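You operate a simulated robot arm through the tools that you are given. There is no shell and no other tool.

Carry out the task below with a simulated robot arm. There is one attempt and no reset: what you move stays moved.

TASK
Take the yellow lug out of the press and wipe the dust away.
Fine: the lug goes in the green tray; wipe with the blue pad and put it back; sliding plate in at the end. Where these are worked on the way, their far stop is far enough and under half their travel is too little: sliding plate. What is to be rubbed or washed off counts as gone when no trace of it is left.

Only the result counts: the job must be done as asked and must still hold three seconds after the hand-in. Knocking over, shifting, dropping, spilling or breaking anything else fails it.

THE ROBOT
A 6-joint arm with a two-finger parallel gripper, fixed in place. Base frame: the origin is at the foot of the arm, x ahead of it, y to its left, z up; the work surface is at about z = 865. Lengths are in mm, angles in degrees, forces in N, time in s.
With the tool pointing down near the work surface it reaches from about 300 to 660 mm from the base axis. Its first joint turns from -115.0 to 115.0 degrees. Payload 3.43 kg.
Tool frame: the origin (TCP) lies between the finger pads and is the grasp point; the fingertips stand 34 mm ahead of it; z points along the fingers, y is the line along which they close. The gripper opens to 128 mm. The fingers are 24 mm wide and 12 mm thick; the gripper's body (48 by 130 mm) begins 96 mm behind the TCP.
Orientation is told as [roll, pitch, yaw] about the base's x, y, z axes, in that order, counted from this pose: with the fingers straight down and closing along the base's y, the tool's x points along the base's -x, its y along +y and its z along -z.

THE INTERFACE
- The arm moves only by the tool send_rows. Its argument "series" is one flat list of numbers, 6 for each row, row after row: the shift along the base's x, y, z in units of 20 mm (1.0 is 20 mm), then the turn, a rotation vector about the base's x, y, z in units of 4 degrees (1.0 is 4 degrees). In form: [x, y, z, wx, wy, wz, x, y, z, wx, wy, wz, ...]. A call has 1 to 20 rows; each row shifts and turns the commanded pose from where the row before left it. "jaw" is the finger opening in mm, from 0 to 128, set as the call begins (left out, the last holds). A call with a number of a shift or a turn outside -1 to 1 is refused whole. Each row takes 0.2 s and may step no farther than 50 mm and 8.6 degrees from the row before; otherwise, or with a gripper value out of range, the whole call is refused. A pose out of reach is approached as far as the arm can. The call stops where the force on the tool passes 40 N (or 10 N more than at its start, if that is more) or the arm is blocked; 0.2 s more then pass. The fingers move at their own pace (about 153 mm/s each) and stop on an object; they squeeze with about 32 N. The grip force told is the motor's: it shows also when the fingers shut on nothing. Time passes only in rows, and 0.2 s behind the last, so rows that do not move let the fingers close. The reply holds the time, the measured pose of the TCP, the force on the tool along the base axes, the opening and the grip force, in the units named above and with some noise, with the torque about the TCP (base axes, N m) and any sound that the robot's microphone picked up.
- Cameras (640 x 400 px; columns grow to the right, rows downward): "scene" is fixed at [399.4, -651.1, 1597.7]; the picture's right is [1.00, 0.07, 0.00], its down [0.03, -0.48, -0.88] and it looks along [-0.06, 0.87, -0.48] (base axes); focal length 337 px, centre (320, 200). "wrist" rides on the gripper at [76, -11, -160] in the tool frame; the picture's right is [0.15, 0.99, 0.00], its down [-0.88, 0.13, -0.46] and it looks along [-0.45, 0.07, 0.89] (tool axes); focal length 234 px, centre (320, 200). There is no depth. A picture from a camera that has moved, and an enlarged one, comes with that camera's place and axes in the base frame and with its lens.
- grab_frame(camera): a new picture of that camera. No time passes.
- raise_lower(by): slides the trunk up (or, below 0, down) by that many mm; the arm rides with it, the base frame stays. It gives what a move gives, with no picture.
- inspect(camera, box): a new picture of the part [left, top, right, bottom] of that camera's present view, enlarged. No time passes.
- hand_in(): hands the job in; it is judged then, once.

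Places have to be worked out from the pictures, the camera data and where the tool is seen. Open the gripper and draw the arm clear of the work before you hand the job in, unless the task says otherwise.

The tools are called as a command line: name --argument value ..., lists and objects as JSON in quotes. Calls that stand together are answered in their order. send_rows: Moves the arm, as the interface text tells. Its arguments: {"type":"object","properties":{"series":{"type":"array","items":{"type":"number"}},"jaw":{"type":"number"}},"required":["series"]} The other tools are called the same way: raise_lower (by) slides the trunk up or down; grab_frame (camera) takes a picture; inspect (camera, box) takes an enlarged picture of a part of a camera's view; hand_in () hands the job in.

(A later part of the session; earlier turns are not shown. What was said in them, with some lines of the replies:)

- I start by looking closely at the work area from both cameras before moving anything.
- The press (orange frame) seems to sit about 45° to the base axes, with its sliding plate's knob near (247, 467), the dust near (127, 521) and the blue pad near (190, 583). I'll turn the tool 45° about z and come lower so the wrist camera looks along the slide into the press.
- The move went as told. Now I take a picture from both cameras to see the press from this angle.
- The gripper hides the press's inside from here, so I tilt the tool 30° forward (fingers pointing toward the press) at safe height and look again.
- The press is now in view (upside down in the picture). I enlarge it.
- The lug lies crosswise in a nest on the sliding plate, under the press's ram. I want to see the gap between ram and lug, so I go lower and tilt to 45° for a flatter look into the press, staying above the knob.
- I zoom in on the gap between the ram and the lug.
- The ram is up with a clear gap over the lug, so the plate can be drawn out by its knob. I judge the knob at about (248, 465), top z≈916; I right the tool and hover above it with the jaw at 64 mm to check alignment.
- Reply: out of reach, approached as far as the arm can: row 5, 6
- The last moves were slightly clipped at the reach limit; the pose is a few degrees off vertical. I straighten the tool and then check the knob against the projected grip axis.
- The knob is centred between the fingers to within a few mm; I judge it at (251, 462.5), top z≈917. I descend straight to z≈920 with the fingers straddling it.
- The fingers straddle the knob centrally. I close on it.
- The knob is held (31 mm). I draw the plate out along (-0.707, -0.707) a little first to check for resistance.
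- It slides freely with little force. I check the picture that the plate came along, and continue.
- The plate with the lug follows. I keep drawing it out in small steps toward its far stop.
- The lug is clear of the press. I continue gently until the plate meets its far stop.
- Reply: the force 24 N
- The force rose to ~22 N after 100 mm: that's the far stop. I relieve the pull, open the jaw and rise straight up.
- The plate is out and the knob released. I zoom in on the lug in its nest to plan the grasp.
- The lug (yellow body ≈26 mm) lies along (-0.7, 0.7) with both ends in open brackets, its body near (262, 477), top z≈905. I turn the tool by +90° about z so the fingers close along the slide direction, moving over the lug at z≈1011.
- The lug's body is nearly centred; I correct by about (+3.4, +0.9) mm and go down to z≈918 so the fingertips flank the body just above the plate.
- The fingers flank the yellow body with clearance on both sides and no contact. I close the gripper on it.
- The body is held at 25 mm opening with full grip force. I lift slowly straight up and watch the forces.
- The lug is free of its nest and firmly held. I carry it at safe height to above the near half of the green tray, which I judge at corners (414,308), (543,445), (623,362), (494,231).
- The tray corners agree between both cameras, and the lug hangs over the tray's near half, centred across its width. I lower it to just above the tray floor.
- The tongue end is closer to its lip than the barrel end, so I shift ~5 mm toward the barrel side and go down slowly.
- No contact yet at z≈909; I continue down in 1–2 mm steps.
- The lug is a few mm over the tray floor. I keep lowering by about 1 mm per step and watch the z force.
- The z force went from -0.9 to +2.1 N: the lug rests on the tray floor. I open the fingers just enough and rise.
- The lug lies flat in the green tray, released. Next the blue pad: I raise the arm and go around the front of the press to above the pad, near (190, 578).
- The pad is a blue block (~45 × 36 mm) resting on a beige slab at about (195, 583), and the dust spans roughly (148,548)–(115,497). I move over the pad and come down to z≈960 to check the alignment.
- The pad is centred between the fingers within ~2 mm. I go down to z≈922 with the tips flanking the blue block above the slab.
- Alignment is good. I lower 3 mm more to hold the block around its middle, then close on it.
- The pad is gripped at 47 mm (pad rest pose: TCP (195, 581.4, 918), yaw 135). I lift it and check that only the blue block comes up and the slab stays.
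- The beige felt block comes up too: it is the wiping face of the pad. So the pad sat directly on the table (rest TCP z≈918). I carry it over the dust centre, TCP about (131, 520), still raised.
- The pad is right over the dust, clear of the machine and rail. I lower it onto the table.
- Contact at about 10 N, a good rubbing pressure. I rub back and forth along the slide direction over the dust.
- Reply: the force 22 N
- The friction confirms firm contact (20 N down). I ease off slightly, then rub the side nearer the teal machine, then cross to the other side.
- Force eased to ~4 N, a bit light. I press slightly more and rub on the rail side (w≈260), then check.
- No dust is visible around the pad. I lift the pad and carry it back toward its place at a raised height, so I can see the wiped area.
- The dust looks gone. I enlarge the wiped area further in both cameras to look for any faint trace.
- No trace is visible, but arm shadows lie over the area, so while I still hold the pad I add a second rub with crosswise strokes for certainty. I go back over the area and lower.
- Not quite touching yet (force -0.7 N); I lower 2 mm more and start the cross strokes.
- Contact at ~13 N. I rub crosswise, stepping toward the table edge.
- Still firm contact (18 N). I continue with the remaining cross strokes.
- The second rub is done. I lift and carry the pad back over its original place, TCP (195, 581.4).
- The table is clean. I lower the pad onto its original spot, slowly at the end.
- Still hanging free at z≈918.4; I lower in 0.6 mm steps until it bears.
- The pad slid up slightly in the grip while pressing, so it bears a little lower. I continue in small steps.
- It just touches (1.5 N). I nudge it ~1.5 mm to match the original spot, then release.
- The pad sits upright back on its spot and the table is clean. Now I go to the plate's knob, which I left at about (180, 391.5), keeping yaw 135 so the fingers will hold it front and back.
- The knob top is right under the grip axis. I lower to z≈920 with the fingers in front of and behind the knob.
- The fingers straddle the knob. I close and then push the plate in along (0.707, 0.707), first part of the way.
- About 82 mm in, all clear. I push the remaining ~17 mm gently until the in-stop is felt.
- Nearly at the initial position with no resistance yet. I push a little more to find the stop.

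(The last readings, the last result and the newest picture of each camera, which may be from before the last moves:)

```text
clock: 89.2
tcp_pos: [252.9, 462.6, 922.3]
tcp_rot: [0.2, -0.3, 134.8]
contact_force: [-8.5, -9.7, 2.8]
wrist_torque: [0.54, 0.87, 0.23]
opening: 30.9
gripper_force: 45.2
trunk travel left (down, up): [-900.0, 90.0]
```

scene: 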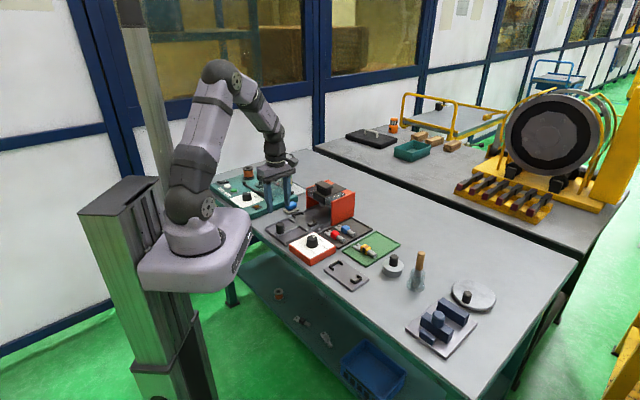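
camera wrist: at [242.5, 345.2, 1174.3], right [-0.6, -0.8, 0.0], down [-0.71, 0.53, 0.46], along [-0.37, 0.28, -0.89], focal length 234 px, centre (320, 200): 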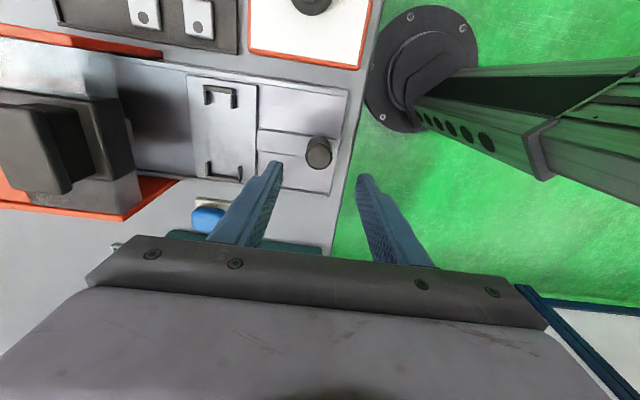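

Resistance of ~13 N: the plate is fully in. I relieve most of the push, open, and rise straight up.

send_rows --series '[-0.06, -0.06, 0, 0, 0, 0, 0, 0, 0, 0, 0, 0]'

send_rows --series '[0, 0, 0, 0, 0, 0, 0, 0, 0, 0, 0, 0, 0, 0, 0.3, 0, 0, 0, 0, 0, 0.8, 0, 0, 0, 0, 0, 1, 0, 0, 0, 0, 0, 1, 0, 0, 0, 0, 0, 1, 0, 0, 0, 0, 0, 1, 0, 0, 0]' --jaw 64

grab_frame --camera "wrist"

inspect --camera "scene" --box '[250, 160, 370, 250]'

```text
clock: 89.8
tcp_pos: [253.6, 462.3, 921.0]
tcp_rot: [-0.1, -0.2, 134.8]
contact_force: [-7.1, -6.6, 3.3]
wrist_torque: [-0.34, 0.76, -0.17]
opening: 31.0
gripper_force: 44.5
trunk travel left (down, up): [-900.0, 90.0]
```

```text
clock: 91.6
tcp_pos: [253.2, 463.5, 1022.9]
tcp_rot: [0.0, -0.3, 134.9]
contact_force: [0.3, -0.1, -0.2]
wrist_torque: [0.01, 0.01, 0.01]
opening: 63.9
gripper_force: 0.0
trunk travel left (down, up): [-900.0, 90.0]
```

```text
taken
camera wrist: at [314.2, 418.0, 1182.2], right [-0.6, -0.8, 0.0], down [-0.71, 0.53, 0.46], along [-0.37, 0.28, -0.89], focal length 234 px, centre (320, 200)
```

wrist: 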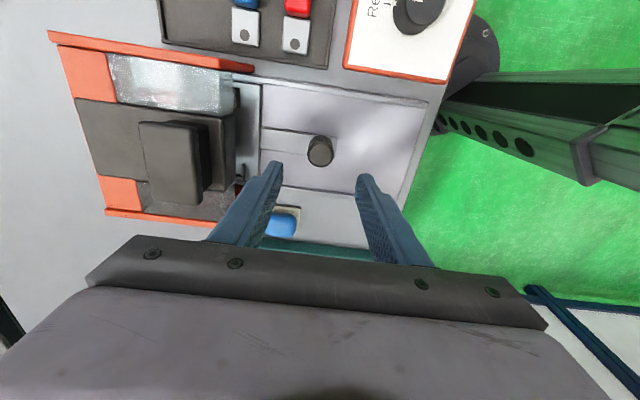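

```text
4.44 times, centred on (310, 205) of scene
camera zoom: at [399.4, -651.1, 1597.7], right [1.0, 0.07, 0.0], down [0.03, -0.48, -0.88], along [-0.06, 0.87, -0.48], focal length 1498 px, centre (364, 178)
```

zoom: 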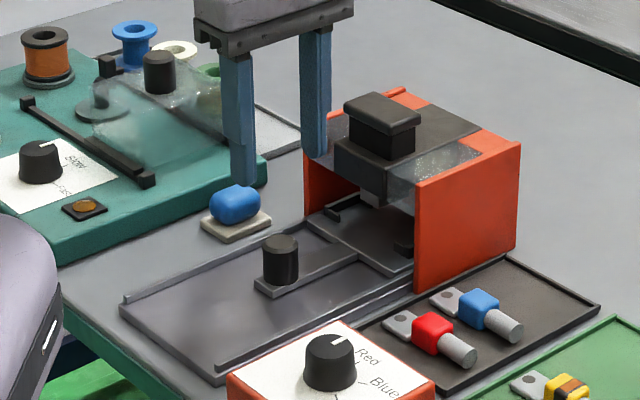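

The plate is in, the nest empty, and the pad and tray look right. I draw the arm up and back, clear of everything, then check the whole scene again.

send_rows --series '[-0.1, -0.3, 0.825, 0, 0, 0, -0.1, -0.3, 0.825, 0, 0, 0, -0.1, -0.3, 0.825, 0, 0, 0, -0.1, -0.3, 0.825, 0, 0, 0, -0.1, -0.3, 0.825, 0, 0, 0, -0.1, -0.3, 0.825, 0, 0, 0, -0.1, -0.3, 0.825, 0, 0, 0, -0.1, -0.3, 0.825, 0, 0, 0]' --jaw 100

grab_frame --camera "wrist"

grab_frame --camera "scene"

inspect --camera "scene" --box '[240, 180, 320, 240]'

inspect --camera "scene" --box '[320, 200, 420, 280]'

```text
clock: 93.4
tcp_pos: [236.4, 415.2, 1155.9]
tcp_rot: [-0.1, -0.3, 135.0]
contact_force: [-0.2, 0.4, -0.2]
wrist_torque: [0.04, -0.03, 0.0]
opening: 100.0
gripper_force: 0.1
trunk travel left (down, up): [-900.0, 90.0]
```

```text
taken
camera wrist: at [298.2, 369.6, 1314.6], right [-0.6, -0.8, 0.0], down [-0.71, 0.53, 0.46], along [-0.37, 0.28, -0.89], focal length 234 px, centre (320, 200)
```

wrist: 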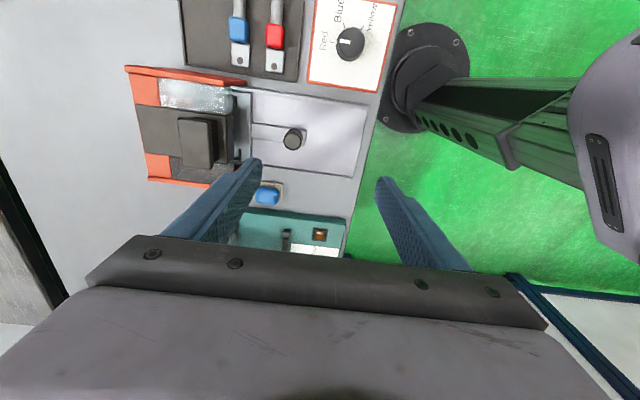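

```text
taken
```

scene: 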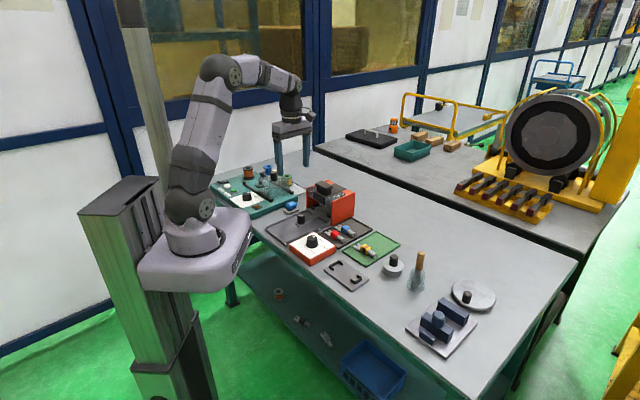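

```text
6.67 times, centred on (280, 210) of scene
camera zoom: at [399.4, -651.1, 1597.7], right [1.0, 0.07, 0.0], down [0.03, -0.48, -0.88], along [-0.06, 0.87, -0.48], focal length 2247 px, centre (587, 133)
```

zoom: 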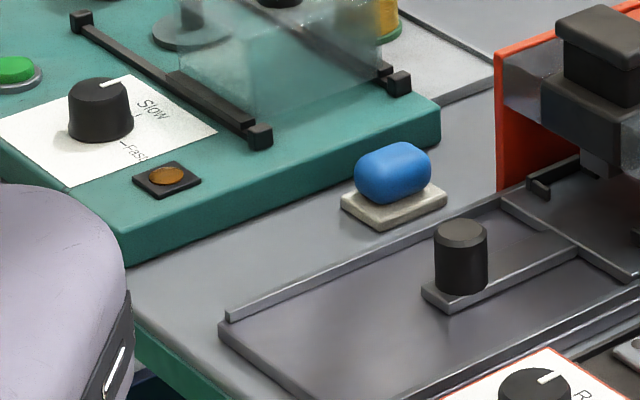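

```text
5.00 times, centred on (370, 240) of scene
camera zoom: at [399.4, -651.1, 1597.7], right [1.0, 0.07, 0.0], down [0.03, -0.48, -0.88], along [-0.06, 0.87, -0.48], focal length 1685 px, centre (70, 0)
```

zoom: 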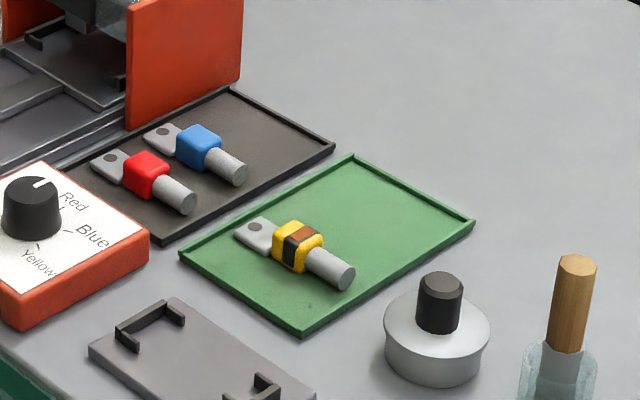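

All looks done. One last close look at the wiped spot, now unshaded, before handing in.

inspect --camera "scene" --box '[255, 196, 300, 226]'

inspect --camera "wrist" --box '[250, 150, 380, 230]'

```text
13.33 times, centred on (278, 211) of scene
camera zoom: at [399.4, -651.1, 1597.7], right [1.0, 0.07, 0.0], down [0.03, -0.48, -0.88], along [-0.06, 0.87, -0.48], focal length 4493 px, centre (887, 53)
```

zoom: 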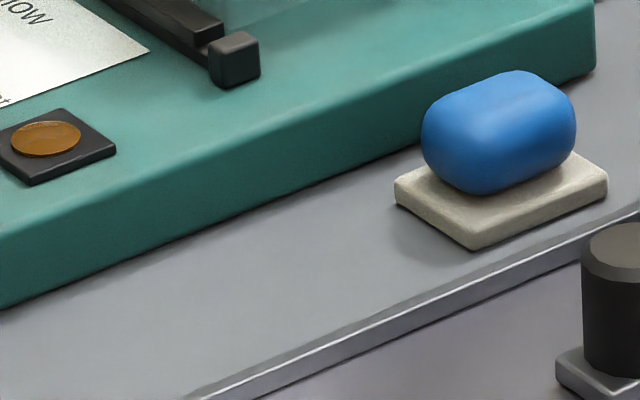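

```text
4.92 times, centred on (315, 190) of wrist
camera zoom: at [298.2, 369.6, 1314.6], right [-0.6, -0.8, 0.0], down [-0.71, 0.53, 0.46], along [-0.37, 0.28, -0.89], focal length 1153 px, centre (345, 249)
```

zoom: 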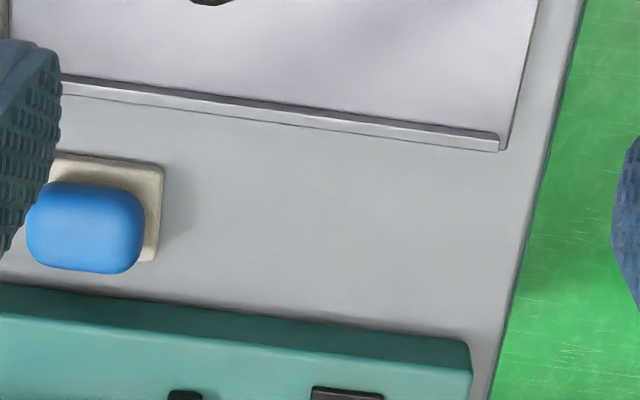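

No trace of dust remains. The pad is back on its spot, the yellow lug lies in the green tray, the plate is fully in, and the arm is open and clear. I hand the job in.

hand_in

```text
The job is handed in.
```

The job is handed in; I got no verdict back, only confirmation that it was received.

- **Lug:** I drew the sliding plate out to its far stop (about 100 mm), lifted the yellow lug from its nest and set it down in the green tray. It lies flat there, clear of the tray's edges.
- **Dust:** I rubbed the patch twice with the blue pad, first lengthwise and then crosswise. Close-ups from both cameras, taken with nothing shading the spot, show no trace left.
- **Pad:** It is back where it was picked up, to within about 2 mm, and standing upright.
- **Sliding plate:** I pushed it back in until it met its stop.
- **Arm:** The gripper is open and drawn up clear of the work. The final pictures show nothing else shifted or knocked over.
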